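You operate a simulated robot arm through the tools that you are given. There is no shell and no other tool. Be economical: measure what you need, move in short steps, check, and stop when the job is done.

You run a simulated robot arm. Do the job below in one go: nothing can be reset, and whatever is moved stays where it is left.

TASK
Press the creases out of the red napkin.
Fine: wind the press back up and pull the tray out with the napkin on it; leave the other napkin alone.
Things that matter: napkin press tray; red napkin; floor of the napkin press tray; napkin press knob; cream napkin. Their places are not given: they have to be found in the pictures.

The check looks at the end state, three seconds after you hand in, the way a careful person would. Anything else that was tipped, shoved, dropped, spilled or broken makes it a failure.

THE ROBOT
A 7-joint arm with a two-finger parallel gripper, fixed in place. Base frame: the origin is at the foot of the arm, x ahead of it, y to its left, z up; the work surface is at about z = 4. Readings come in mm, degrees, newtons and seconds.
With the tool pointing down near the work surface it reaches from about 220 to 580 mm from the base axis. Its first joint turns from -66.0 to 66.0 degrees. Payload 2.5 kg.
Tool frame: the origin (TCP) lies between the finger pads and is the grasp point; the fingertips stand 23 mm ahead of it; z points along the fingers, y is the line along which they close. Largest opening 94 mm; finger width 38, thickness 10; the body of the gripper, 54 by 96 mm, starts 39 mm behind the TCP.
Orientation is that of the tool frame in the base frame, as a unit quaternion [w, x, y, z]. With the fingers straight down and closing along the base's y, the tool's x points along the base's -x, its y along +y and its z along -z.

THE INTERFACE
- The arm moves only by the tool nudge_tool. Its argument "moves" is a list of rows, each a list of 7 numbers: the shift along the tool's x, y, z in units of 20 mm (1.0 is 20 mm), then the turn, a rotation vector about the tool's x, y, z in units of 5 degrees (1.0 is 5 degrees), then the gripper command, from -1 (shut) to 1 (fully open), values between in proportion. In form: [[tx, ty, tz, wx, wy, wz, fingers], ...]. A call has 1 to 12 rows; each row shifts and turns the commanded pose from where the row before left it, along the tool's axes as they then stand. A call with a number of a shift or a turn outside -1 to 1 is refused whole. Each row takes 0.2 s and may step no farther than 50 mm and 8.6 degrees from the row before; otherwise, or with a gripper value out of range, the whole call is refused. A pose out of reach is approached as far as the arm can. The call stops where the force on the tool passes 40 N (or 10 N more than at its start, if that is more) or the arm is blocked; 0.2 s more then pass. Each finger travels about 108 mm/s and halts on what it meets, pressing with about 26 N; the grip force reading is that of the motor and also rises with nothing between the fingers. The clock runs only during rows and for 0.2 s after the last one: add rows that do not move to give the fingers time. The reply holds the time, the measured pose of the TCP, the force on the tool along the base axes, the opening and the grip force, in the units named above and with some noise.
- Cameras (640 x 400 px; columns grow to the right, rows downward): "scene" is fixed at [99.4, -394, 562.5]; the picture's right is [0.94, -0.34, 0.00], its down [-0.14, -0.37, -0.92] and it looks along [0.32, 0.86, -0.40] (base axes); focal length 318 px, centre (320, 200). "wrist" rides on the gripper at [-39, 0, -44] in the tool frame; the picture's right is [0.00, -1.00, 0.00], its down [0.97, 0.00, -0.24] and it looks along [0.24, 0.00, 0.97] (tool axes); focal length 218 px, centre (320, 200).
- snapshot(camera): a new picture of that camera. No time passes.
- point_at(camera, pixels): for up to 12 pixels [column, row] of the newest picture of that camera ("zoom" is the newest enlarged one), the place [x, y, z] in the base frame of the surface seen there, good to about 2 mm. No time passes.
- enlarge(camera, box): a new picture of the part [left, top, right, bottom] of that camera's present view, enlarged. No time passes.
- sign_off(): hands the job in; it is judged then, once.

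Keep the steps short. Do not move on a guess: measure, check each grasp and each placing, and mend mistakes. In all there are 80 turns and 38 pictures (those below and enlarged ones count). Leave the gripper open and the arm clear of the work at the hand-in unless told otherwise, and finish with a single line.

The tools are called as a command line: name --pt "numbers of a row" for each row, then --argument value for the rest, lists and objects as JSON in quotes. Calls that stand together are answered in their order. nudge_tool: Moves the arm, as the interface text tells. Its arguments: {"type":"object","properties":{"moves":{"type":"array","items":{"type":"array","items":{"type":"number"}}}},"required":["moves"]} The other tools are called the same way: snapshot (camera) takes a picture; point_at (camera, pixels) gives the place of the surface under pixels of a picture; enlarge (camera, box) takes an enlarged picture of a part of a camera's view; sign_off () hands the job in.

At the start:

```text
clock: 0.0
eef_pos: [319.1, 269.0, 455.5]
tool_rot: [-0.001, -0.001, 1.0, 0.0]
ft_force: [0.1, -0.8, -0.2]
opening: 94.2
gripper_force: 0.2
```

scene: 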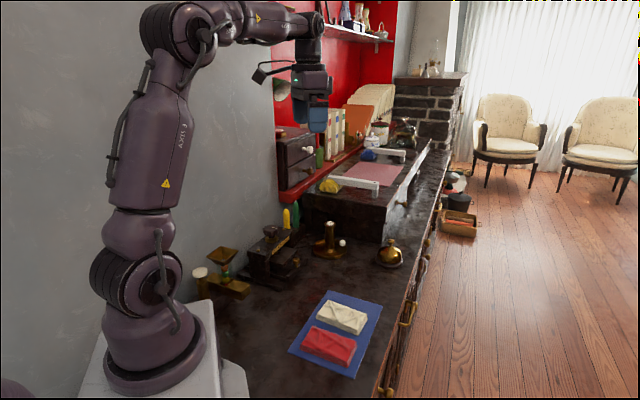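
wrist: 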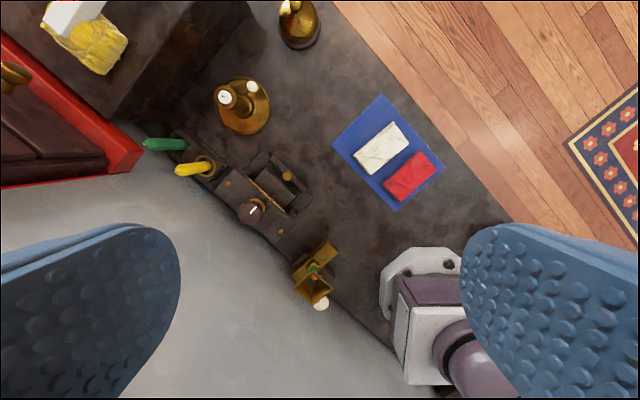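

I see the blue mat with the cream and red napkins, and a dark device near (270,255) that is probably the press. I'll enlarge both areas.

enlarge --camera "scene" --box '[180, 200, 420, 350]'

enlarge --camera "wrist" --box '[160, 60, 460, 320]'

```text
2.67 times, centred on (300, 275) of scene
```

zoom: 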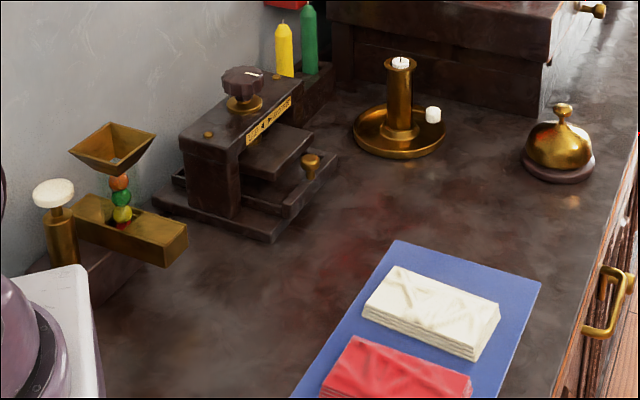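

```text
1.54 times, centred on (310, 190) of wrist
```

zoom: 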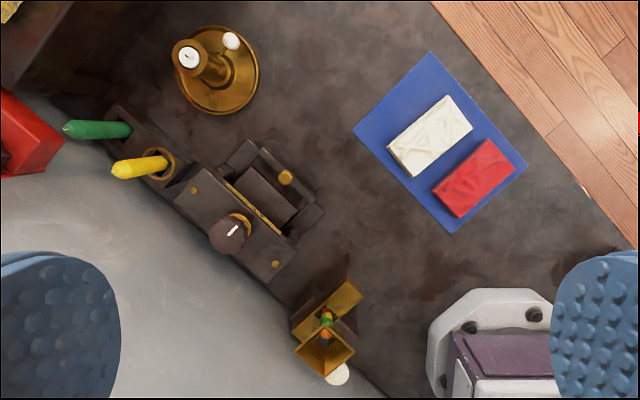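

The press has a top knob, a label on the beam, a plate and a tray with a brass pull. I'll zoom in on the label.

enlarge --camera "scene" --box '[230, 218, 314, 296]'

point_at --camera "wrist" --pixels '[[253, 209], [288, 174], [230, 182], [262, 162], [300, 200], [280, 232], [408, 177], [380, 148], [246, 213], [263, 181], [280, 205], [395, 190]]'

```text
5.13 times, centred on (272, 257) of scene
```

zoom: 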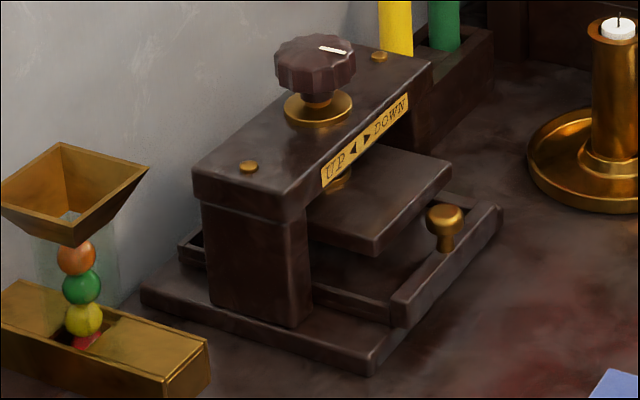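

```text
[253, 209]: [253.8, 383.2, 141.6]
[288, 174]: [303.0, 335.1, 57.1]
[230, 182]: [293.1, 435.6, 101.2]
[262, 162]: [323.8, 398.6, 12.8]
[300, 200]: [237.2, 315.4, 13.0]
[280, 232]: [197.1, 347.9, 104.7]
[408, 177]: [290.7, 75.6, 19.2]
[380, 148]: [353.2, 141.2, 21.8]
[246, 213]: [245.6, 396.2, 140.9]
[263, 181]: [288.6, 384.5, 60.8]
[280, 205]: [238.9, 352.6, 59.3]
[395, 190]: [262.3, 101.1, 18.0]
```

I'll measure the press in detail from this zoom: the press knob, the mark on it, the plate corners, the tray edges and the brass pull.

point_at --camera "zoom" --pixels '[[316, 58], [344, 51], [446, 213], [447, 245], [377, 245], [448, 172], [395, 300], [498, 210], [370, 365], [350, 270], [345, 300], [150, 290]]'

point_at --camera "wrist" --pixels '[[383, 125], [403, 138], [357, 158], [376, 174], [413, 152], [437, 167], [386, 188], [405, 201], [380, 96], [334, 145], [444, 165], [399, 210]]'

```text
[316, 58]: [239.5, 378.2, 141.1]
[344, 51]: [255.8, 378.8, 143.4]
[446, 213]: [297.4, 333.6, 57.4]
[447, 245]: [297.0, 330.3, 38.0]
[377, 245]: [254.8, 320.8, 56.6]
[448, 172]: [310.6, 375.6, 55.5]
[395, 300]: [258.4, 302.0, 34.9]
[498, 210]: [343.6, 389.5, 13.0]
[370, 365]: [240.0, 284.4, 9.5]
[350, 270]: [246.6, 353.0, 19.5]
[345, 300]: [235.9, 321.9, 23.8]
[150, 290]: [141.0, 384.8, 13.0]
```

```text
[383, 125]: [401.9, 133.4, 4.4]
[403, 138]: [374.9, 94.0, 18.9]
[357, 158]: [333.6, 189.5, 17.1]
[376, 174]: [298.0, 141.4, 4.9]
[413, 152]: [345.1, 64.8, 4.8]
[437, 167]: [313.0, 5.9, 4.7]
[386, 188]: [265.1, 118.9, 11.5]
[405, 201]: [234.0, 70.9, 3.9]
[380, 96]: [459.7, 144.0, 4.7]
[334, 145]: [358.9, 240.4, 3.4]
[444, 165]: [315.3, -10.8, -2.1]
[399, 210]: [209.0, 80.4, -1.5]
```

The pull direction comes out at about (0.70,-0.71) and the beam runs along (0.71,0.70). I'll turn the tool 45° to match while going down to z≈275, then look.

nudge_tool --pt "0 0 1 0 0 1 1" --pt "0 0 1 0 0 1 1" --pt "0 0 1 0 0 1 1" --pt "0 0 1 0 0 1 1" --pt "0 0 1 0 0 1 1" --pt "0 0 1 0 0 1 1" --pt "0 0 1 0 0 1 1" --pt "0 0 1 0 0 1 1" --pt "0 0 1 0 0 1 1"

snapshot --camera "wrist"

```text
clock: 2.0
eef_pos: [319.6, 270.6, 274.5]
tool_rot: [0.0, 0.383, 0.924, 0.001]
ft_force: [-0.6, 0.3, -0.3]
opening: 93.8
gripper_force: 0.0
```

```text
32 pictures are left
```

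wrist: 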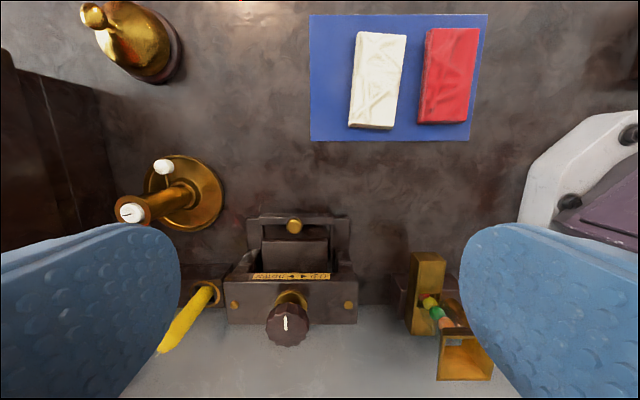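

I now have an aligned view and can measure the napkins and the press with it.

point_at --camera "wrist" --pixels '[[358, 34], [405, 37], [350, 124], [391, 127], [430, 30], [478, 30], [419, 119], [467, 121], [448, 75], [380, 75], [313, 136], [467, 136]]'

point_at --camera "wrist" --pixels '[[294, 227], [250, 217], [348, 217], [250, 275], [263, 243], [327, 243], [338, 243], [235, 306], [348, 306], [287, 330], [285, 318], [335, 222]]'

enlarge --camera "wrist" --box '[220, 195, 370, 355]'

```text
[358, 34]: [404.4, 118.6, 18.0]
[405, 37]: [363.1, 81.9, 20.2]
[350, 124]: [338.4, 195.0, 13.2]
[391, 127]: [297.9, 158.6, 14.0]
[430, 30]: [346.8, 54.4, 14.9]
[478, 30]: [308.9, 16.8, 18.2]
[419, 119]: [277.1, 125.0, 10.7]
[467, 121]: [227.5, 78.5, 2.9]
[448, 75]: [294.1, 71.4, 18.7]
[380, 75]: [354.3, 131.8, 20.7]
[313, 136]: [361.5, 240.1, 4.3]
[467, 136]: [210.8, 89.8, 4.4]
```

```text
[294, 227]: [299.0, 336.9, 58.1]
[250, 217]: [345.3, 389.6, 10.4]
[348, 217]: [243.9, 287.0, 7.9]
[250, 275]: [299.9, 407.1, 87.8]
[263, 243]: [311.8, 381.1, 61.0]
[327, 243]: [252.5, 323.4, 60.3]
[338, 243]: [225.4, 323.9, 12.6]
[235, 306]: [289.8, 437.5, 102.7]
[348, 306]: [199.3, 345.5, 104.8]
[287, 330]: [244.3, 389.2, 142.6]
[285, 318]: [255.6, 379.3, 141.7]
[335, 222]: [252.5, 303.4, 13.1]
```

```text
2.50 times, centred on (295, 275) of wrist
```

zoom: 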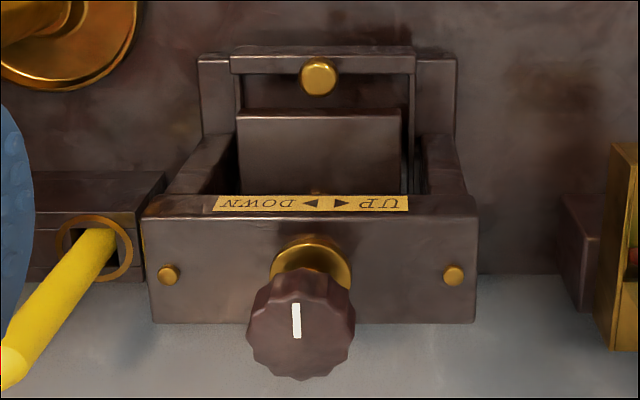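

The pull sits at about (299,337,58). The red napkin is about 98 x 55 mm and lies along the pull direction. I'll go above the pull with the TCP 7 mm outward of it, at z≈100.

nudge_tool --pt "0.229 0.135 0.727 0 0 0 0.28" --pt "0.229 0.135 0.727 0 0 0 0.28" --pt "0.229 0.135 0.727 0 0 0 0.28" --pt "0.229 0.135 0.727 0 0 0 0.28" --pt "0.229 0.135 0.727 0 0 0 0.28" --pt "0.229 0.135 0.727 0 0 0 0.28" --pt "0.229 0.135 0.727 0 0 0 0.28" --pt "0.229 0.135 0.727 0 0 0 0.28" --pt "0.229 0.135 0.727 0 0 0 0.28" --pt "0.229 0.135 0.727 0 0 0 0.28" --pt "0.229 0.135 0.727 0 0 0 0.28" --pt "0.229 0.135 0.727 0 0 0 0.28"

snapshot --camera "wrist"

```text
clock: 4.6
eef_pos: [302.5, 332.6, 102.9]
tool_rot: [-0.001, 0.382, 0.924, 0.001]
ft_force: [-0.5, 0.6, -0.2]
opening: 60.0
gripper_force: 0.1
```

```text
30 pictures are left
```

wrist: 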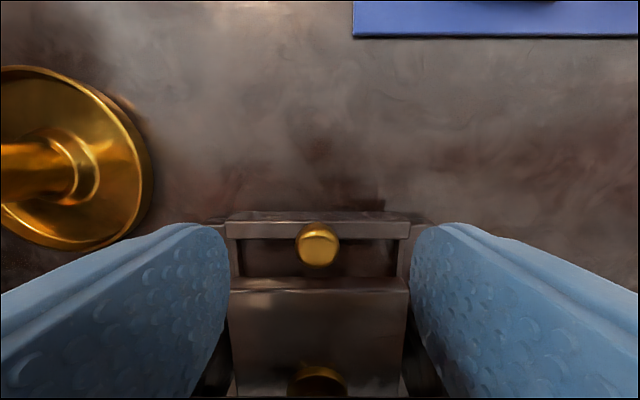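

I'll measure the pull, the front wall, the plate edge and the inside of the tray.

point_at --camera "wrist" --pixels '[[318, 243], [318, 228], [301, 245], [339, 245], [260, 218], [260, 232], [240, 280], [400, 280], [260, 260], [370, 260], [232, 228], [405, 228]]'

```text
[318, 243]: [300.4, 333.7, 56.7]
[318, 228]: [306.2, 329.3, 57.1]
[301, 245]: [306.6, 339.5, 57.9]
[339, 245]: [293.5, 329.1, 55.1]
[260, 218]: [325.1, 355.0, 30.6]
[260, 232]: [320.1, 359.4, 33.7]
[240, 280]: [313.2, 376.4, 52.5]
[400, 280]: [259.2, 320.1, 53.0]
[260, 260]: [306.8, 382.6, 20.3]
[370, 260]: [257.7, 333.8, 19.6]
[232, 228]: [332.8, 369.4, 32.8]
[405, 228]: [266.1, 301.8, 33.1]
```

The pull centre is at u=-24 and the plate edge at u=-44. I'll shift 4 mm outward, go down to z≈62 and close.

nudge_tool --pt "-0.2 0 0.3 0 0 0 0.28" --pt "0 0 0.6 0 0 0 0.28" --pt "0 0 0.6 0 0 0 0.28" --pt "0 0 0.5 0 0 0 0.28" --pt "0 0 0 0 0 0 -1" --pt "0 0 0 0 0 0 -1" --pt "0 0 0 0 0 0 -1"

snapshot --camera "scene"

```text
clock: 5.4
eef_pos: [306.6, 331.3, 77.3]
tool_rot: [-0.001, 0.379, 0.925, 0.004]
ft_force: [0.1, -1.1, 4.6]
opening: 60.0
gripper_force: 0.1
stopped in row 4: the force on the tool passed its limit (the readings are from after the stop); the commanded pose is now the measured one
```

```text
29 pictures are left
```

scene: 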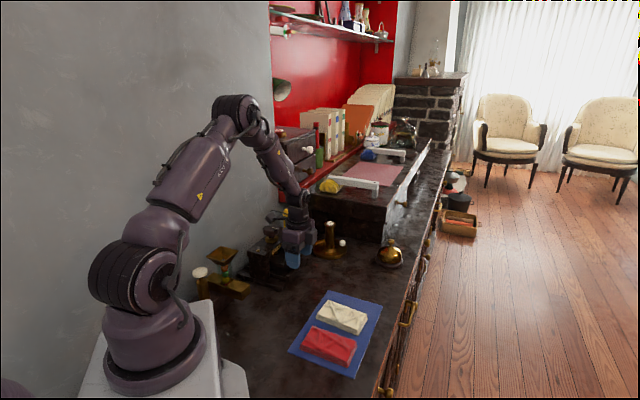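

The arm touched something at TCP z=77, which puts the tips at 54. I'll look closely to see what it was.

enlarge --camera "scene" --box '[230, 185, 360, 295]'

snapshot --camera "wrist"

```text
3.64 times, centred on (295, 240) of scene
```

zoom: 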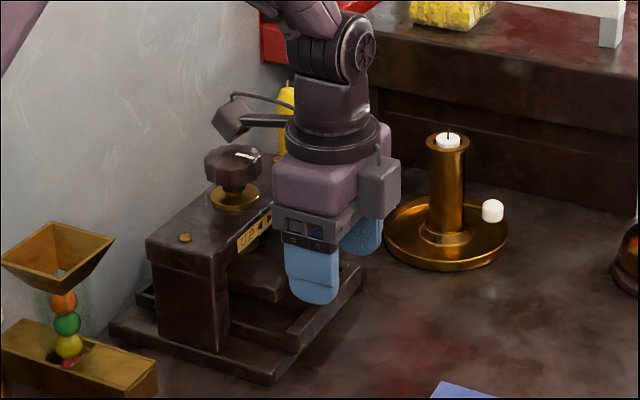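

```text
27 pictures are left
```

wrist: 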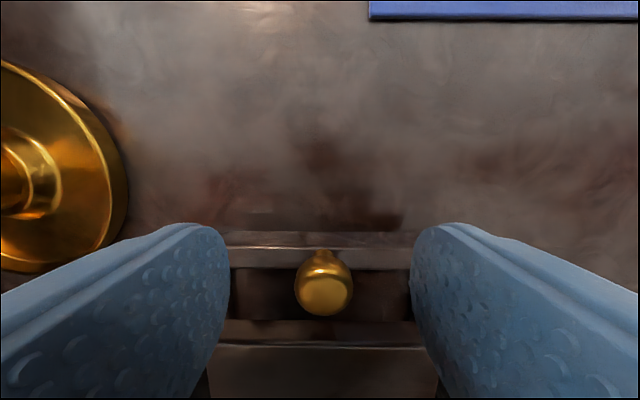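

A black gadget on the wrist (zoom 230,118) may be hitting the press knob. I'll measure it.

point_at --camera "zoom" --pixels '[[230, 120], [225, 138], [213, 125], [245, 125], [235, 158], [238, 150], [290, 125], [380, 190], [310, 285], [325, 300]]'

point_at --camera "wrist" --pixels '[[322, 290], [322, 262], [320, 330], [320, 344], [240, 255], [240, 325], [400, 325], [240, 345], [400, 345], [425, 350]]'

```text
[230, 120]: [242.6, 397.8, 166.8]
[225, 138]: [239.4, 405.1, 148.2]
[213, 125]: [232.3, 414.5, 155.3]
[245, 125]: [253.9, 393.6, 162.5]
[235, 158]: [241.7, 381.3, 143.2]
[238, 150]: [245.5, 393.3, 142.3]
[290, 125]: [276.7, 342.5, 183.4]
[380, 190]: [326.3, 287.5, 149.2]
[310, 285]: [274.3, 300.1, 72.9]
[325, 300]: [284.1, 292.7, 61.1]
```

```text
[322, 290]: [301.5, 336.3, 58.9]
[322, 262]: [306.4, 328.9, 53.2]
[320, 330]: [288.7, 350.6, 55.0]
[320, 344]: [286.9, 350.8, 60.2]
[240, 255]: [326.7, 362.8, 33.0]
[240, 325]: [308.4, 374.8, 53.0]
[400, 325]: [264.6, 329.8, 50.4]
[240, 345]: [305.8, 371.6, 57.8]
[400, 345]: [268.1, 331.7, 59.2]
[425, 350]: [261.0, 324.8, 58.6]
```

Confirmed: the gadget bottom (z 148) rests on the press knob (z 143). I'll go up and tilt the tool 20° about its y so the gadget lifts away, then look before going down.

nudge_tool --pt "0 0 -1 0 0 0 0.28" --pt "0 -0.1 0 0 1 0 0.28" --pt "0 0 0 0 1 0 0.28" --pt "0 0 0 0 1 0 0.28" --pt "0 0 0 0 1 0 0.28" --pt "0 0 0 0 0 0 0.28"

enlarge --camera "scene" --box '[230, 185, 360, 295]'

```text
clock: 6.8
eef_pos: [304.5, 327.7, 96.6]
tool_rot: [-0.162, 0.371, 0.912, 0.069]
ft_force: [-0.4, -0.4, 0.1]
opening: 60.3
gripper_force: 0.1
```

```text
3.64 times, centred on (295, 240) of scene
```

zoom: 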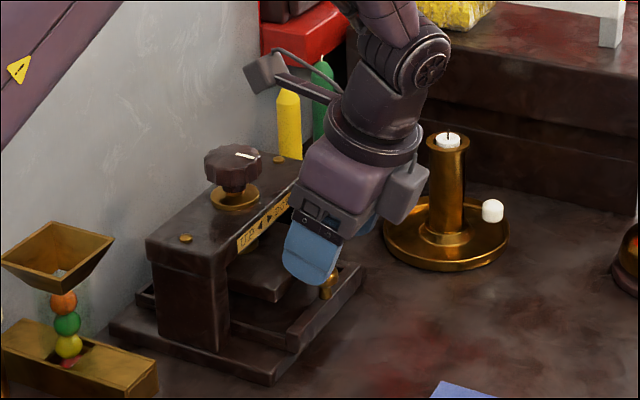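

The gadget is clear now. I'll move slightly outward and down along the base vertical, then close on the pull.

nudge_tool --pt "-0.18 0.08 0.0 0 0 0 0.28" --pt "-0.16 0 0.49 0 0 0 0.28" --pt "-0.16 0 0.49 0 0 0 0.28" --pt "-0.16 0 0.46 0 0 0 0.28" --pt "0 0 0 0 0 0 0.28"

snapshot --camera "wrist"

```text
clock: 8.0
eef_pos: [309.6, 329.0, 65.4]
tool_rot: [-0.161, 0.372, 0.911, 0.07]
ft_force: [0.3, 0.5, -0.2]
opening: 60.0
gripper_force: 0.0
```

```text
25 pictures are left
```

wrist: 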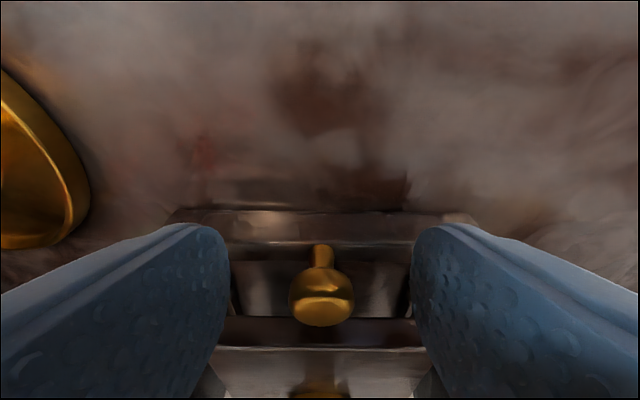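

The pull is centred between the fingers. I'll close on it.

nudge_tool --pt "0 -0.07 0 0 0 0 -0.5" --pt "0 0 0 0 0 0 -1" --pt "0 0 0 0 0 0 -1" --pt "0 0 0 0 0 0 -1"

```text
clock: 9.0
eef_pos: [308.4, 328.3, 64.3]
tool_rot: [-0.16, 0.372, 0.912, 0.071]
ft_force: [11.4, 10.9, -12.7]
opening: 20.0
gripper_force: 44.7
```

The pull is held with the fingers at 20 mm. I'll pull outward gently by 20 mm.

nudge_tool --pt "-0.235 0.06 -0.085 0 0 0 -1" --pt "-0.235 0.04 -0.085 0 0 0 -1" --pt "-0.235 0 -0.085 0 0 0 -1" --pt "-0.235 0 -0.085 0 0 0 -1"

```text
clock: 10.0
eef_pos: [321.8, 315.1, 64.7]
tool_rot: [-0.163, 0.372, 0.911, 0.068]
ft_force: [-0.8, -0.3, -13.9]
opening: 19.7
gripper_force: 45.1
```

It slides freely. I'll pull 80 mm more.

nudge_tool --pt "-0.47 0 -0.17 0 0 0 -1" --pt "-0.47 0 -0.17 0 0 0 -1" --pt "-0.47 0 -0.17 0 0 0 -1" --pt "-0.47 0 -0.17 0 0 0 -1" --pt "-0.47 0 -0.17 0 0 0 -1" --pt "-0.47 0 -0.17 0 0 0 -1" --pt "-0.47 0 -0.17 0 0 0 -1" --pt "-0.47 0 -0.17 0 0 0 -1"

snapshot --camera "scene"

```text
clock: 11.8
eef_pos: [377.4, 257.9, 65.2]
tool_rot: [-0.164, 0.371, 0.911, 0.068]
ft_force: [-18.4, -17.8, 5.2]
opening: 20.3
gripper_force: 45.3
```

```text
24 pictures are left
```

scene: 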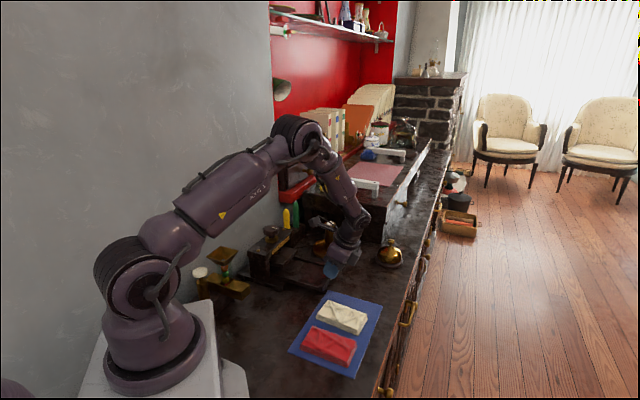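

The tray is out by about 98 mm. I'll zoom in to see how much of it is clear of the beam.

enlarge --camera "scene" --box '[230, 210, 380, 310]'

```text
4.00 times, centred on (305, 260) of scene
```

zoom: 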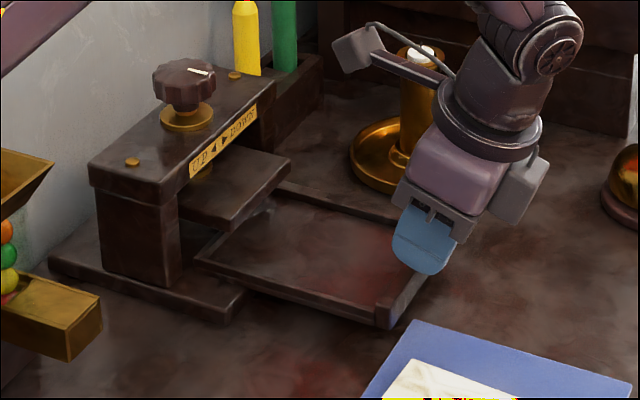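

point_at --camera "zoom" --pixels '[[198, 262], [275, 188], [375, 315], [388, 318], [290, 250], [360, 290], [230, 245], [260, 215], [350, 215], [188, 222], [200, 72], [300, 282]]'

```text
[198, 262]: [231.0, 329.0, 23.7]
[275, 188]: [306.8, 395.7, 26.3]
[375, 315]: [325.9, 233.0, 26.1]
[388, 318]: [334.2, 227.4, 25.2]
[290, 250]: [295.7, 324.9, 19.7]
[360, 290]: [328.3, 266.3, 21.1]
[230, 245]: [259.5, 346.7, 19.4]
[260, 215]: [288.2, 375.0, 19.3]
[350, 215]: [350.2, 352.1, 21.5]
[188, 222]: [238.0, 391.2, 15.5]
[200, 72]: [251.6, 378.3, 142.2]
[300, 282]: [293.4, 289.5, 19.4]
```

The tray walls are low (about z 25) and the floor is at about z 19.5. A napkin centred under the plate would still overlap the plate edge with the tray here. I'll try pulling about 20 mm further and ease the sideways load.

nudge_tool --pt "-0.235 -0.06 -0.085 0 0 0 -1" --pt "-0.235 -0.04 -0.085 0 0 0 -1" --pt "-0.235 0 -0.085 0 0 0 -1" --pt "-0.235 0 -0.085 0 0 0 -1"

```text
clock: 12.8
eef_pos: [392.2, 244.2, 66.2]
tool_rot: [-0.162, 0.371, 0.912, 0.069]
ft_force: [-8.5, -8.5, 6.9]
opening: 20.3
gripper_force: 45.1
```

It moved freely to about 119 mm out. I'll release, go straight up and untilt.

nudge_tool --pt "0 0 0 0 0 0 -0.2" --pt "0 0 0 0 0 0 0.28" --pt "0 0 0 0 0 0 0.28" --pt "0.34 0 -0.94 0 0 0 0.28" --pt "0.34 0 -0.94 0 0 0 0.28" --pt "0.34 0 -0.94 0 0 0 0.28" --pt "0.34 0 -0.94 0 -1 0 0.28" --pt "0 0 -0.94 0 -1 0 0.28" --pt "0 0 -0.94 0 -1 0 0.28" --pt "0 0 -0.94 0 -1 0 0.28"

snapshot --camera "wrist"

```text
clock: 15.0
eef_pos: [400.8, 236.3, 202.7]
tool_rot: [0.0, 0.379, 0.925, 0.004]
ft_force: [1.0, -0.1, 0.2]
opening: 60.0
gripper_force: 0.0
```

```text
22 pictures are left
```

wrist: 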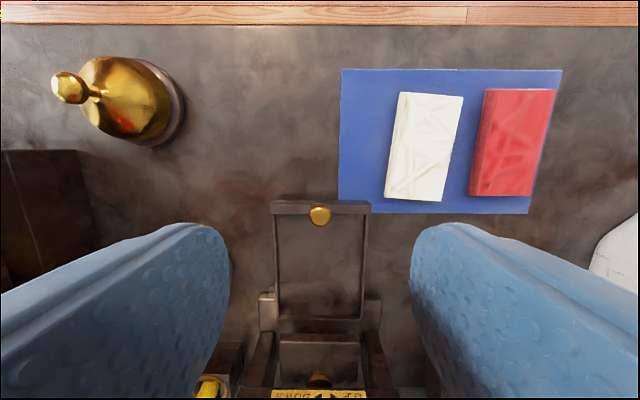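

The tray is out and looks level. I'll measure its floor, its walls and the red napkin.

point_at --camera "wrist" --pixels '[[320, 215], [276, 220], [366, 220], [278, 240], [363, 240], [282, 312], [358, 312], [320, 250], [320, 310], [274, 205], [368, 205], [320, 335]]'

point_at --camera "wrist" --pixels '[[490, 92], [551, 92], [477, 192], [532, 194], [515, 140], [487, 140], [544, 140], [472, 192], [460, 100], [440, 195], [484, 92], [505, 192]]'

```text
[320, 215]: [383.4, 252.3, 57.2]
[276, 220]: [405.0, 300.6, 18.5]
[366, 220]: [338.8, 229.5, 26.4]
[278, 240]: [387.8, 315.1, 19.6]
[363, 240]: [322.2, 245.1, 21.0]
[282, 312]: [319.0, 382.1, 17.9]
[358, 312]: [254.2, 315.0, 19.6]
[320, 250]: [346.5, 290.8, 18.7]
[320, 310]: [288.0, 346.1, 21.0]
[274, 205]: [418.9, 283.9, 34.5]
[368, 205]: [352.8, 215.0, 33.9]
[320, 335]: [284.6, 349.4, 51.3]
```

```text
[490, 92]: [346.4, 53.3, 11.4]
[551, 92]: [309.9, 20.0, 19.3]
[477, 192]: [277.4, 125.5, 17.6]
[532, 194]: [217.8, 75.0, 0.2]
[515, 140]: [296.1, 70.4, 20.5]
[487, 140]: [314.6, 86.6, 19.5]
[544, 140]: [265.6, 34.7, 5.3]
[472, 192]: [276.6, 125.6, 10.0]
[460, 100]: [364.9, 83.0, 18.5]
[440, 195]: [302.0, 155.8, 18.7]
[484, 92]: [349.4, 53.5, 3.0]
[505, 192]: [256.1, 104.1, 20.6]
```

The tray target is u≈22, v≈449.5. The red napkin is centred near u=157, v=258. I'll move above it and open fully.

nudge_tool --pt "-0.205 -0.963 0.3 0 0 0 1" --pt "-0.205 -0.963 0.3 0 0 0 1" --pt "-0.205 -0.963 0.3 0 0 0 1" --pt "-0.205 -0.963 0.3 0 0 0 1" --pt "-0.205 -0.963 0.3 0 0 0 1" --pt "-0.205 -0.963 0.3 0 0 0 1" --pt "-0.205 -0.963 0.3 0 0 0 1" --pt "-0.205 -0.963 0.3 0 0 0 1" --pt "-0.205 -0.963 0.3 0 0 0 1" --pt "-0.205 -0.963 0.3 0 0 0 1" --pt "0 0 0 0 0 0 1"

snapshot --camera "wrist"

```text
clock: 17.4
eef_pos: [292.8, 70.9, 138.8]
tool_rot: [0.001, 0.379, 0.925, 0.004]
ft_force: [-0.2, -0.2, 0.0]
opening: 94.0
gripper_force: 0.0
```

```text
21 pictures are left
```

wrist: 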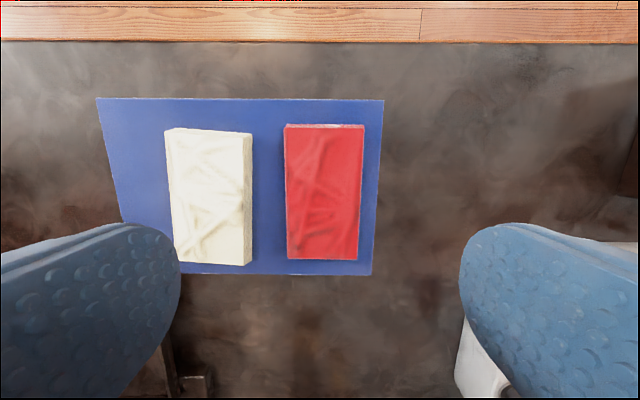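

point_at --camera "wrist" --pixels '[[288, 130], [361, 130], [290, 255], [355, 255], [288, 195], [360, 195], [250, 140], [247, 260], [251, 200], [325, 195], [325, 256], [325, 130]]'

```text
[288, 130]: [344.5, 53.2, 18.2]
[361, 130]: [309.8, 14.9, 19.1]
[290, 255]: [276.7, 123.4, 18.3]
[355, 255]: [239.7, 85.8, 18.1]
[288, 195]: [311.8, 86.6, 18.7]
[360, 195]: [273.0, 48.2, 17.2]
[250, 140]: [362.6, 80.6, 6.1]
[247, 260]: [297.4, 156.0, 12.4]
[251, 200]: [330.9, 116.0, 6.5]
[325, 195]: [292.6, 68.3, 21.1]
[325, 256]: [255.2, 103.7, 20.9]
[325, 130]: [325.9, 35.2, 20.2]
```

The red napkin is centred at v≈255.5 and 54 mm wide, and the cream one starts at v≈314. I'll open to 76 mm, go down so the tips stay above the mat, then close.

nudge_tool --pt "-0.05 -0.08 0 0 0 0 0.6" --pt "0 0 0.89 0 0 0 0.6" --pt "0 0 0.89 0 0 0 0.6" --pt "0 0 0.89 0 0 0 0.6" --pt "0 0 0.89 0 0 0 0.6" --pt "0 0 0.89 0 0 0 0.6" --pt "0 0 0.89 0 0 0 0.6" --pt "0 0 0 0 0 0 0.6"

```text
clock: 19.2
eef_pos: [292.9, 70.5, 32.9]
tool_rot: [0.0, 0.379, 0.925, 0.003]
ft_force: [-0.5, 0.1, 0.0]
opening: 74.9
gripper_force: 0.1
```

At z 33 with nothing touched. Closing now.

nudge_tool --pt "0 0 0 0 0 0 0.2" --pt "0 0 0 0 0 0 -0.1" --pt "0 0 0 0 0 0 -0.1" --pt "0 0 0 0 0 0 -0.1"

snapshot --camera "wrist"

```text
clock: 20.2
eef_pos: [294.1, 70.0, 32.5]
tool_rot: [0.001, 0.379, 0.925, 0.004]
ft_force: [-0.5, 0.4, 0.0]
opening: 58.9
gripper_force: 26.3
```

```text
20 pictures are left
```

wrist: 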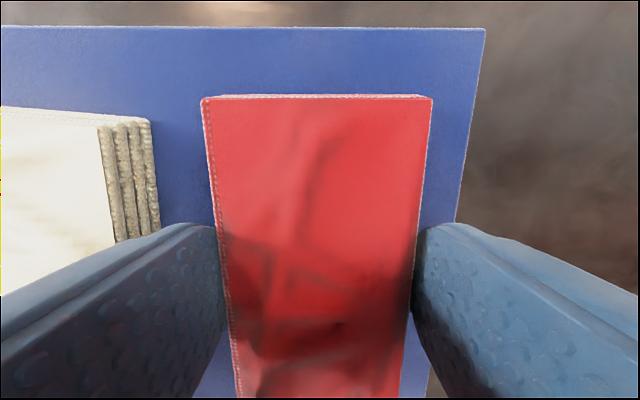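

It is gripped at 59 mm. I'll lift 60 mm and check.

nudge_tool --pt "0 0 -0.5 0 0 0 -0.1" --pt "0 0 -0.8 0 0 0 -0.1" --pt "0 0 -0.9 0 0 0 -0.1" --pt "0 0 -0.9 0 0 0 -0.1" --pt "0 0 0 0 0 0 -0.1"

snapshot --camera "scene"

```text
clock: 21.4
eef_pos: [294.2, 68.8, 95.4]
tool_rot: [0.0, 0.379, 0.926, 0.004]
ft_force: [-0.3, 0.0, -0.3]
opening: 59.0
gripper_force: 26.2
```

```text
19 pictures are left
```

scene: 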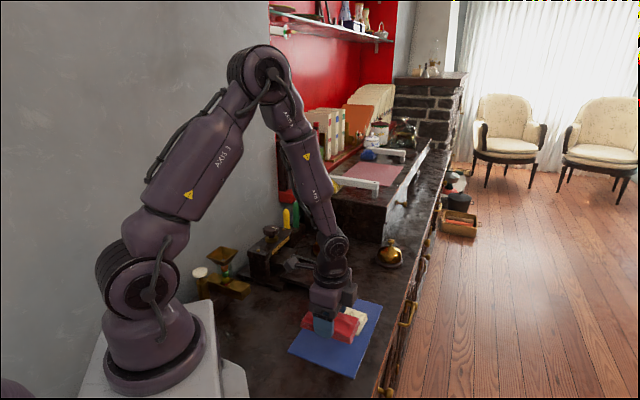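

The napkin came up cleanly. With the tool this way round the wrist gadget would hit the press knob when placing, so I'll turn the tool 180° here at a safe height. The napkin is symmetric, so this is fine.

nudge_tool --pt "0 0 -0.9 0 0 -1 -0.1" --pt "0 0 -0.9 0 0 -1 -0.1" --pt "0 0 0 0 0 -1 -0.1" --pt "0 0 0 0 0 -1 -0.1" --pt "0 0 0 0 0 -1 -0.1" --pt "0 0 0 0 0 -1 -0.1" --pt "0 0 0 0 0 -1 -0.1" --pt "0 0 0 0 0 -1 -0.1" --pt "0 0 0 0 0 -1 -0.1" --pt "0 0 0 0 0 -1 -0.1" --pt "0 0 0 0 0 -1 -0.1" --pt "0 0 0 0 0 -1 -0.1"

nudge_tool --pt "0 0 0 0 0 -1 -0.1" --pt "0 0 0 0 0 -1 -0.1" --pt "0 0 0 0 0 -1 -0.1" --pt "0 0 0 0 0 -1 -0.1" --pt "0 0 0 0 0 -1 -0.1" --pt "0 0 0 0 0 -1 -0.1" --pt "0 0 0 0 0 -1 -0.1" --pt "0 0 0 0 0 -1 -0.1" --pt "0 0 0 0 0 -1 -0.1" --pt "0 0 0 0 0 -1 -0.1" --pt "0 0 0 0 0 -1 -0.1" --pt "0 0 0 0 0 -1 -0.1"

nudge_tool --pt "0 0 0 0 0 -1 -0.1" --pt "0 0 0 0 0 -1 -0.1" --pt "0 0 0 0 0 -1 -0.1" --pt "0 0 0 0 0 -1 -0.1" --pt "0 0 0 0 0 -1 -0.1" --pt "0 0 0 0 0 -1 -0.1" --pt "0 0 0 0 0 -1 -0.1" --pt "0 0 0 0 0 -1 -0.1" --pt "0 0 0 0 0 -1 -0.1" --pt "0 0 0 0 0 -1 -0.1" --pt "0 0 0 0 0 -1 -0.1" --pt "0 0 0 0 0 -1 -0.1"

```text
clock: 24.0
eef_pos: [293.4, 67.2, 130.9]
tool_rot: [0.001, -0.136, 0.991, 0.004]
ft_force: [-0.1, -0.5, -1.0]
opening: 59.0
gripper_force: 26.7
```

```text
clock: 26.6
eef_pos: [292.8, 67.0, 130.2]
tool_rot: [0.003, -0.613, 0.79, 0.003]
ft_force: [-0.1, 0.9, -0.2]
opening: 59.2
gripper_force: 25.8
```

```text
clock: 29.2
eef_pos: [293.4, 67.6, 131.5]
tool_rot: [-0.004, 0.926, -0.378, 0.0]
ft_force: [0.6, 0.0, -1.2]
opening: 58.9
gripper_force: 26.0
```

The turn is done and the napkin is still gripped. I'll carry it over the tray target (u=22, v=449.5) at z 131.

nudge_tool --pt "-0.689 -0.971 0 0 0 0 -0.1" --pt "-0.689 -0.971 0 0 0 0 -0.1" --pt "-0.689 -0.971 0 0 0 0 -0.1" --pt "-0.689 -0.971 0 0 0 0 -0.1" --pt "-0.689 -0.971 0 0 0 0 -0.1" --pt "-0.689 -0.971 0 0 0 0 -0.1" --pt "-0.689 -0.971 0 0 0 0 -0.1" --pt "-0.689 -0.971 0 0 0 0 -0.1" --pt "-0.689 -0.971 0 0 0 0 -0.1" --pt "-0.689 -0.971 0 0 0 0 -0.1" --pt "0 0 0 0 0 0 -0.1"

snapshot --camera "wrist"

enlarge --camera "scene" --box '[230, 190, 380, 310]'

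```text
clock: 31.6
eef_pos: [330.1, 305.3, 130.8]
tool_rot: [-0.004, 0.926, -0.378, 0.0]
ft_force: [-0.1, 0.1, -1.0]
opening: 59.0
gripper_force: 26.1
```

```text
18 pictures are left
```

wrist: 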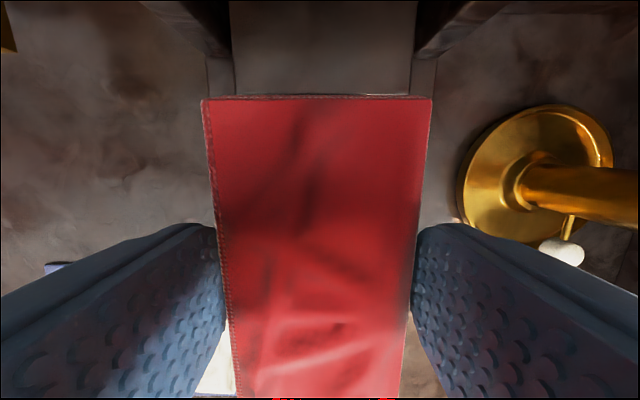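

```text
3.33 times, centred on (305, 250) of scene
```

zoom: 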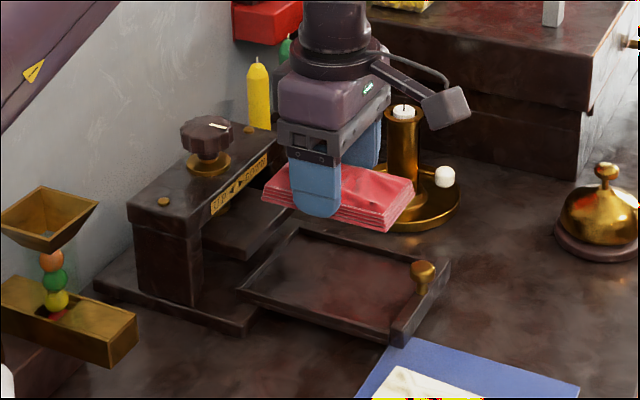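

Everything lines up. I'll check the candlestick against the gripper's side before going down.

point_at --camera "zoom" --pixels '[[404, 110], [390, 150], [445, 175], [455, 105], [445, 125], [466, 115], [285, 200], [388, 222], [412, 183], [365, 225]]'

point_at --camera "wrist" --pixels '[[212, 102], [428, 100], [315, 100], [320, 92], [560, 190], [458, 200], [222, 220], [412, 220]]'

```text
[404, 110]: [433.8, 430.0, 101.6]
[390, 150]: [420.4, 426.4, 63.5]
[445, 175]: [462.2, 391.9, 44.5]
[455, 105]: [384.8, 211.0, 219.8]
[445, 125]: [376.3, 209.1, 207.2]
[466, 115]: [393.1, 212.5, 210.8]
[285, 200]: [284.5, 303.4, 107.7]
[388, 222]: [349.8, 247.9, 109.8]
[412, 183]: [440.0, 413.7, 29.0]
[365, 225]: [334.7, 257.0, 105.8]
```

```text
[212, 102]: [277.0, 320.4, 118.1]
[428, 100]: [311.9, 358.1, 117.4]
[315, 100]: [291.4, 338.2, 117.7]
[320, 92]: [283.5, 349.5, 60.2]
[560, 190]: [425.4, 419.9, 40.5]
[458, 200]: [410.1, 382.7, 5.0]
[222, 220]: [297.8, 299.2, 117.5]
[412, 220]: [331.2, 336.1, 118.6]
```

The candlestick is far away (v≈611) and the napkin is centred. I'll shift 4 mm outward and go down most of the way.

nudge_tool --pt "0.22 -0.02 0.8 0 0 0 -0.1" --pt "0 0 0.8 0 0 0 -0.1" --pt "0 0 0.8 0 0 0 -0.1" --pt "0 0 0.8 0 0 0 -0.1" --pt "0 0 0.6 0 0 0 -0.1" --pt "0 0 0.15 0 0 0 -0.1" --pt "0 0 0 0 0 0 -0.1"

snapshot --camera "wrist"

```text
clock: 33.2
eef_pos: [334.2, 300.2, 54.0]
tool_rot: [-0.005, 0.925, -0.379, 0.0]
ft_force: [-0.7, -0.1, -0.2]
opening: 58.9
gripper_force: 25.7
```

```text
16 pictures are left
```

wrist: 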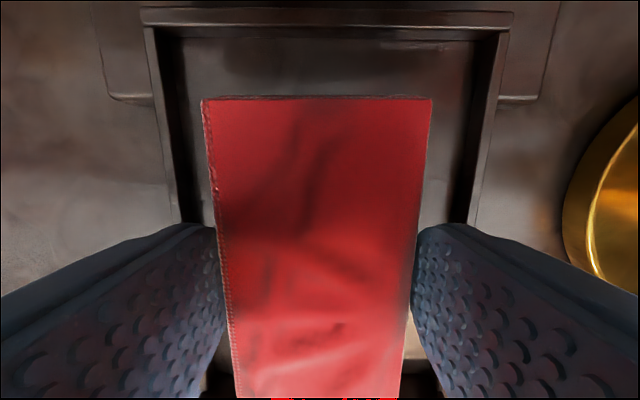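

The napkin sits within the tray walls. I'll lower it the last few mm.

nudge_tool --pt "0 0 0.1 0 0 0 -0.1" --pt "0 0 0.1 0 0 0 -0.1" --pt "0 0 0 0 0 0 -0.1"

```text
clock: 34.0
eef_pos: [334.5, 301.3, 48.8]
tool_rot: [-0.003, 0.925, -0.379, 0.0]
ft_force: [-1.7, -0.6, 4.7]
opening: 59.0
gripper_force: 26.1
```

There is a light 4.7 N contact, so the napkin is on the tray floor. I'll open a little and rise.

nudge_tool --pt "0 0 0 0 0 0 0.4" --pt "0 0 0 0 0 0 0.43" --pt "0 0 -0.5 0 0 0 0.43" --pt "0 0 -0.9 0 0 0 0.43" --pt "0 0 -0.9 0 0 0 0.43" --pt "0 0 -0.9 0 0 0 0.43" --pt "0 0 0 0 0 0 0.43"

snapshot --camera "wrist"

```text
clock: 35.6
eef_pos: [333.3, 300.7, 113.1]
tool_rot: [-0.004, 0.925, -0.379, 0.0]
ft_force: [0.7, 0.3, 0.8]
opening: 67.3
gripper_force: 0.0
```

```text
15 pictures are left
```

wrist: 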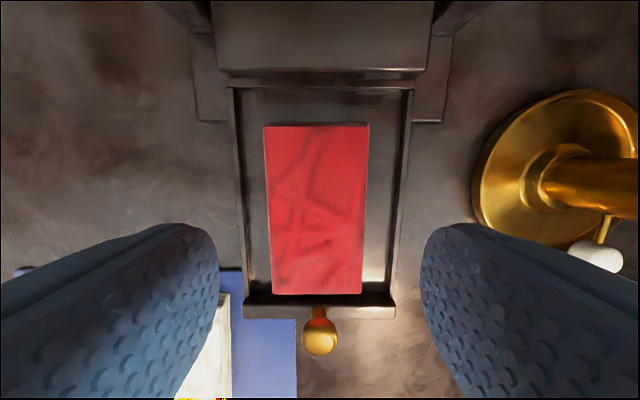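

The napkin is in the tray. I'll measure its ends, the wall and the plate.

point_at --camera "wrist" --pixels '[[318, 129], [318, 288], [290, 300], [318, 72], [318, 95], [267, 210], [363, 210], [320, 343], [245, 200], [400, 200], [360, 308], [252, 250]]'

```text
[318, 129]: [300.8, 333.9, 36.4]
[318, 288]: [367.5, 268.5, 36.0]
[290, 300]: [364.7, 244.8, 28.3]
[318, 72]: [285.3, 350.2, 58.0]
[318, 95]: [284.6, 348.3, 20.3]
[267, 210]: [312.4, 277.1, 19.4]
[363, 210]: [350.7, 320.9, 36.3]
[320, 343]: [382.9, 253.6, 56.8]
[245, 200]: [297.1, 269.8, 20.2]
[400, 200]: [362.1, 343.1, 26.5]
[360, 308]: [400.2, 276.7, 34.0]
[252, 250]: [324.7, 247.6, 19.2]
```

The napkin spans u -23 to 70, its top is at z 36, and it is centred well. I'll close the fingers and go down in front of the pull so I can push the tray in.

nudge_tool --pt "0.9 -0.01 0 0 0 0 -1" --pt "0.9 -0.01 0 0 0 0 -1" --pt "0.9 -0.01 0 0 0 0 -1" --pt "0.9 -0.01 0 0 0 0 -1" --pt "0.9 -0.01 0 0 0 0 -1" --pt "0.9 -0.01 0 0 0 0 -1" --pt "0 0 0.8 0 0 0 -1" --pt "0 0 0.8 0 0 0 -1" --pt "0 0 0.75 0 0 0 -1" --pt "0 0 0 0 0 0 -1"

snapshot --camera "wrist"

```text
clock: 37.8
eef_pos: [412.6, 226.9, 66.4]
tool_rot: [-0.004, 0.925, -0.379, 0.0]
ft_force: [-0.2, -0.7, 0.2]
opening: 0.0
gripper_force: 26.1
```

```text
14 pictures are left
```

wrist: 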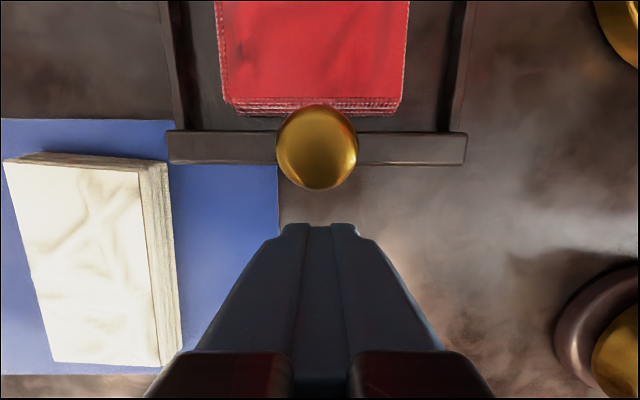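

The fingers stand in front of the pull. I'll push in along -u for 120 mm.

nudge_tool --pt "-0.5 0.06 0 0 0 0 -1" --pt "-0.5 0 0 0 0 0 -1" --pt "-0.5 0 0 0 0 0 -1" --pt "-0.5 0 0 0 0 0 -1" --pt "-0.5 0 0 0 0 0 -1" --pt "-0.5 0 0 0 0 0 -1" --pt "-0.5 0 0 0 0 0 -1" --pt "-0.5 0 0 0 0 0 -1" --pt "-0.5 0 0 0 0 0 -1" --pt "-0.5 0 0 0 0 0 -1" --pt "-0.5 0 0 0 0 0 -1" --pt "-0.5 0 0 0 0 0 -1"

enlarge --camera "scene" --box '[230, 190, 380, 310]'

```text
clock: 40.4
eef_pos: [326.4, 309.9, 66.1]
tool_rot: [-0.004, 0.926, -0.378, -0.001]
ft_force: [1.0, 0.2, -0.7]
opening: 0.1
gripper_force: 26.1
```

```text
3.33 times, centred on (305, 250) of scene
```

zoom: 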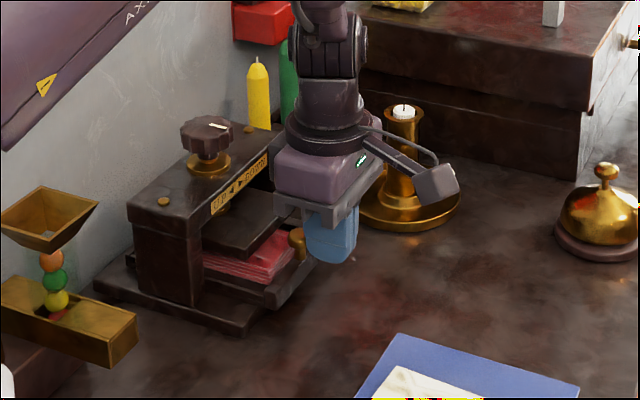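

Almost home, with no force. I'll push in small steps until the stop.

nudge_tool --pt "-0.15 0 0 0 0 0 -1" --pt "-0.15 0 0 0 0 0 -1" --pt "-0.12 0 0 0 0 0 -1" --pt "-0.1 0 0 0 0 0 -1" --pt "-0.1 0 0 0 0 0 -1"

```text
clock: 41.6
eef_pos: [319.3, 316.2, 65.7]
tool_rot: [-0.002, 0.925, -0.381, 0.002]
ft_force: [8.0, -12.8, 5.7]
opening: 0.1
gripper_force: 26.3
```

The tray is home (15 N at the stop). I'll back off, go up, and look at the press knob from above.

nudge_tool --pt "0.8 0 0 0 0 0 -0.5" --pt "0.8 0 -0.5 0 0 0 0" --pt "0 0 -1 0 0 0 0.5" --pt "0 0 -1 0 0 0 0.5" --pt "0 0 -1 0 0 0 0.5" --pt "0 0 -1 0 0 0 0.5" --pt "0 0 -1 0 0 0 0.5" --pt "0 0 -1 0 0 0 0.5" --pt "0 0 -1 0 0 0 0.5" --pt "-1 0.05 0 0 0 0 0.5" --pt "-1 0.05 0 0 0 0 0.5" --pt "0 0 0 0 0 0 0.5"

snapshot --camera "wrist"

```text
clock: 44.2
eef_pos: [310.8, 322.8, 215.5]
tool_rot: [-0.003, 0.926, -0.379, 0.0]
ft_force: [0.4, 0.3, -0.1]
opening: 70.5
gripper_force: 0.0
```

```text
12 pictures are left
```

wrist: 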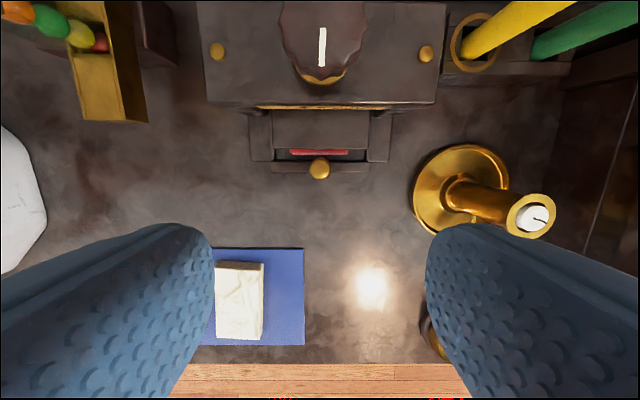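

The tray is in with the red just visible. I'll measure the knob rim, its mark and the tray edge (12 pictures left).

point_at --camera "wrist" --pixels '[[322, 30], [322, 62], [283, 38], [362, 38], [322, 68], [322, 80], [322, 10], [290, 55], [355, 55], [320, 167], [322, 4], [320, 125]]'

```text
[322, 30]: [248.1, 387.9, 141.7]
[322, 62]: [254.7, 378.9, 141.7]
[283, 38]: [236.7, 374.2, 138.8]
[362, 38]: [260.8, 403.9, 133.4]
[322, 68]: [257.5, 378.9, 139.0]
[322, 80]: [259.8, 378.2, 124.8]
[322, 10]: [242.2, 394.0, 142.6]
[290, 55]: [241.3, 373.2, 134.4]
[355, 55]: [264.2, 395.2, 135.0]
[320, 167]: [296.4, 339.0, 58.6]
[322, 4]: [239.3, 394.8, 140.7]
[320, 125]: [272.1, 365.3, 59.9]
```

The knob axis is near u=-104, v=450. Before moving there I'll check where the wall is, using the scene view.

point_at --camera "scene" --pixels '[[230, 220], [262, 200], [215, 180], [245, 170], [150, 100], [285, 210]]'

```text
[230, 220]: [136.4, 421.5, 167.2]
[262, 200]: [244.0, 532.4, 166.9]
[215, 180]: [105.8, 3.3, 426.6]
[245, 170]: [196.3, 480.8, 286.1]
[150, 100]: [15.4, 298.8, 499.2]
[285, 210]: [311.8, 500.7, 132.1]
```

The wall is at u≈-202, so there is room. I'll move over the knob and go down to z≈138.

nudge_tool --pt "-0.8 -0.03 0 0 0 0 0.5" --pt "-0.8 -0.03 0 0 0 0 0.5" --pt "-0.8 -0.03 0 0 0 0 0.5" --pt "-0.8 -0.03 0 0 0 0 0.5" --pt "-0.8 -0.02 0 0 0 0 0.5" --pt "-0.775 0 0 0 0 0 0.5" --pt "0 0 0.8 0 0 0 0.5" --pt "0 0 0.8 0 0 0 0.5" --pt "0 0 0.8 0 0 0 0.5" --pt "0 0 0.8 0 0 0 0.5" --pt "0 0 0.7 0 0 0 0.5" --pt "0 0 0 0 0 0 0.5"

snapshot --camera "wrist"

```text
clock: 46.8
eef_pos: [243.5, 390.5, 138.2]
tool_rot: [-0.004, 0.925, -0.379, 0.0]
ft_force: [0.3, -0.8, -0.9]
opening: 70.6
gripper_force: 0.0
```

```text
11 pictures are left
```

wrist: 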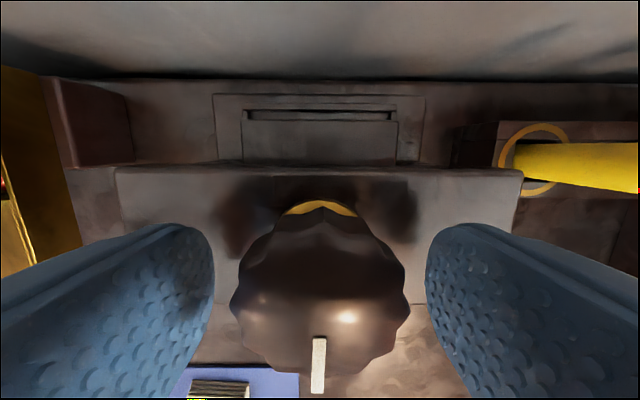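

The knob is centred between the fingers. I'll close on it.

nudge_tool --pt "0 0 0 0 0 0 0" --pt "0 0 0 0 0 0 -0.5" --pt "0 0 0 0 0 0 -0.5" --pt "0 0 0 0 0 0 -0.5"

```text
clock: 47.8
eef_pos: [244.8, 392.0, 137.6]
tool_rot: [-0.004, 0.925, -0.379, 0.0]
ft_force: [2.9, 5.4, -3.0]
opening: 41.7
gripper_force: 45.1
```

Gripped at 42 mm. I'll try a 30° turn clockwise seen from above and watch for resistance and plate height.

nudge_tool --pt "0 0 0 0 0 1 -0.5" --pt "0 0 0 0 0 1 -0.5" --pt "0 0 0 0 0 1 -0.5" --pt "0 0 0 0 0 1 -0.5" --pt "0 0 0 0 0 1 -0.5" --pt "0 0 0 0 0 1 -0.5" --pt "0 0 0 0 0 0 -0.5"

enlarge --camera "scene" --box '[230, 195, 330, 295]'

```text
clock: 49.4
eef_pos: [244.5, 392.7, 139.4]
tool_rot: [-0.004, 0.796, -0.606, -0.001]
ft_force: [2.3, -0.2, 13.2]
opening: 42.0
gripper_force: 45.0
```

```text
4.00 times, centred on (280, 245) of scene
```

zoom: 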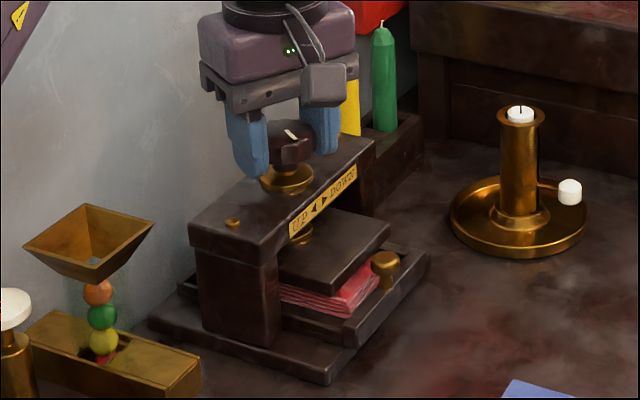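

The knob pushed the tool up, so clockwise raises the press and counter-clockwise lowers it. I'll check the plate height now.

point_at --camera "zoom" --pixels '[[330, 270], [350, 245], [300, 262], [330, 285], [290, 140], [335, 298], [384, 262], [315, 248]]'

```text
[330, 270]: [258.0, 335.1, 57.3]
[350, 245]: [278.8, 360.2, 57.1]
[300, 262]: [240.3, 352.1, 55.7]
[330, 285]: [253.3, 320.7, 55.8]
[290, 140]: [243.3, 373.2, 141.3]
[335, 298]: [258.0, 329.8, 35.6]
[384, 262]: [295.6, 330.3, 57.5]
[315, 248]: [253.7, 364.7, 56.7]
```

I'll release, turn the open hand back 90° around the knob to gain room, and then wind counter-clockwise.

nudge_tool --pt "0 0 0 0 0 0 0.2" --pt "0 0 0 0 0 0 0.5" --pt "0 0 0 0 0 1 0.5" --pt "0 0 0 0 0 1 0.5" --pt "0 0 0 0 0 1 0.5" --pt "0 0 0 0 0 1 0.5" --pt "0 0 0 0 0 1 0.5" --pt "0 0 0 0 0 1 0.5" --pt "0 0 0 0 0 1 0.5" --pt "0 0 0 0 0 1 0.5" --pt "0 0 0 0 0 1 0.5" --pt "0 0 0 0 0 1 0.5"

nudge_tool --pt "0 0 0 0 0 1 0.5" --pt "0 0 0 0 0 1 0.5" --pt "0 0 0 0 0 1 0.5" --pt "0 0 0 0 0 1 0.5" --pt "0 0 0 0 0 1 0.5" --pt "0 0 0 0 0 1 0.5" --pt "0 0 0 0 0 1 0.5" --pt "0 0 0 0 0 1 0.5" --pt "0 0 0 0 0 0 0.5"

```text
clock: 52.0
eef_pos: [242.4, 391.2, 138.2]
tool_rot: [0.002, -0.465, 0.885, 0.002]
ft_force: [0.0, -1.1, -0.1]
opening: 70.6
gripper_force: 0.1
```

```text
clock: 54.0
eef_pos: [242.6, 390.2, 138.1]
tool_rot: [0.001, -0.133, 0.991, 0.004]
ft_force: [0.3, 0.6, -0.1]
opening: 70.5
gripper_force: 0.1
```

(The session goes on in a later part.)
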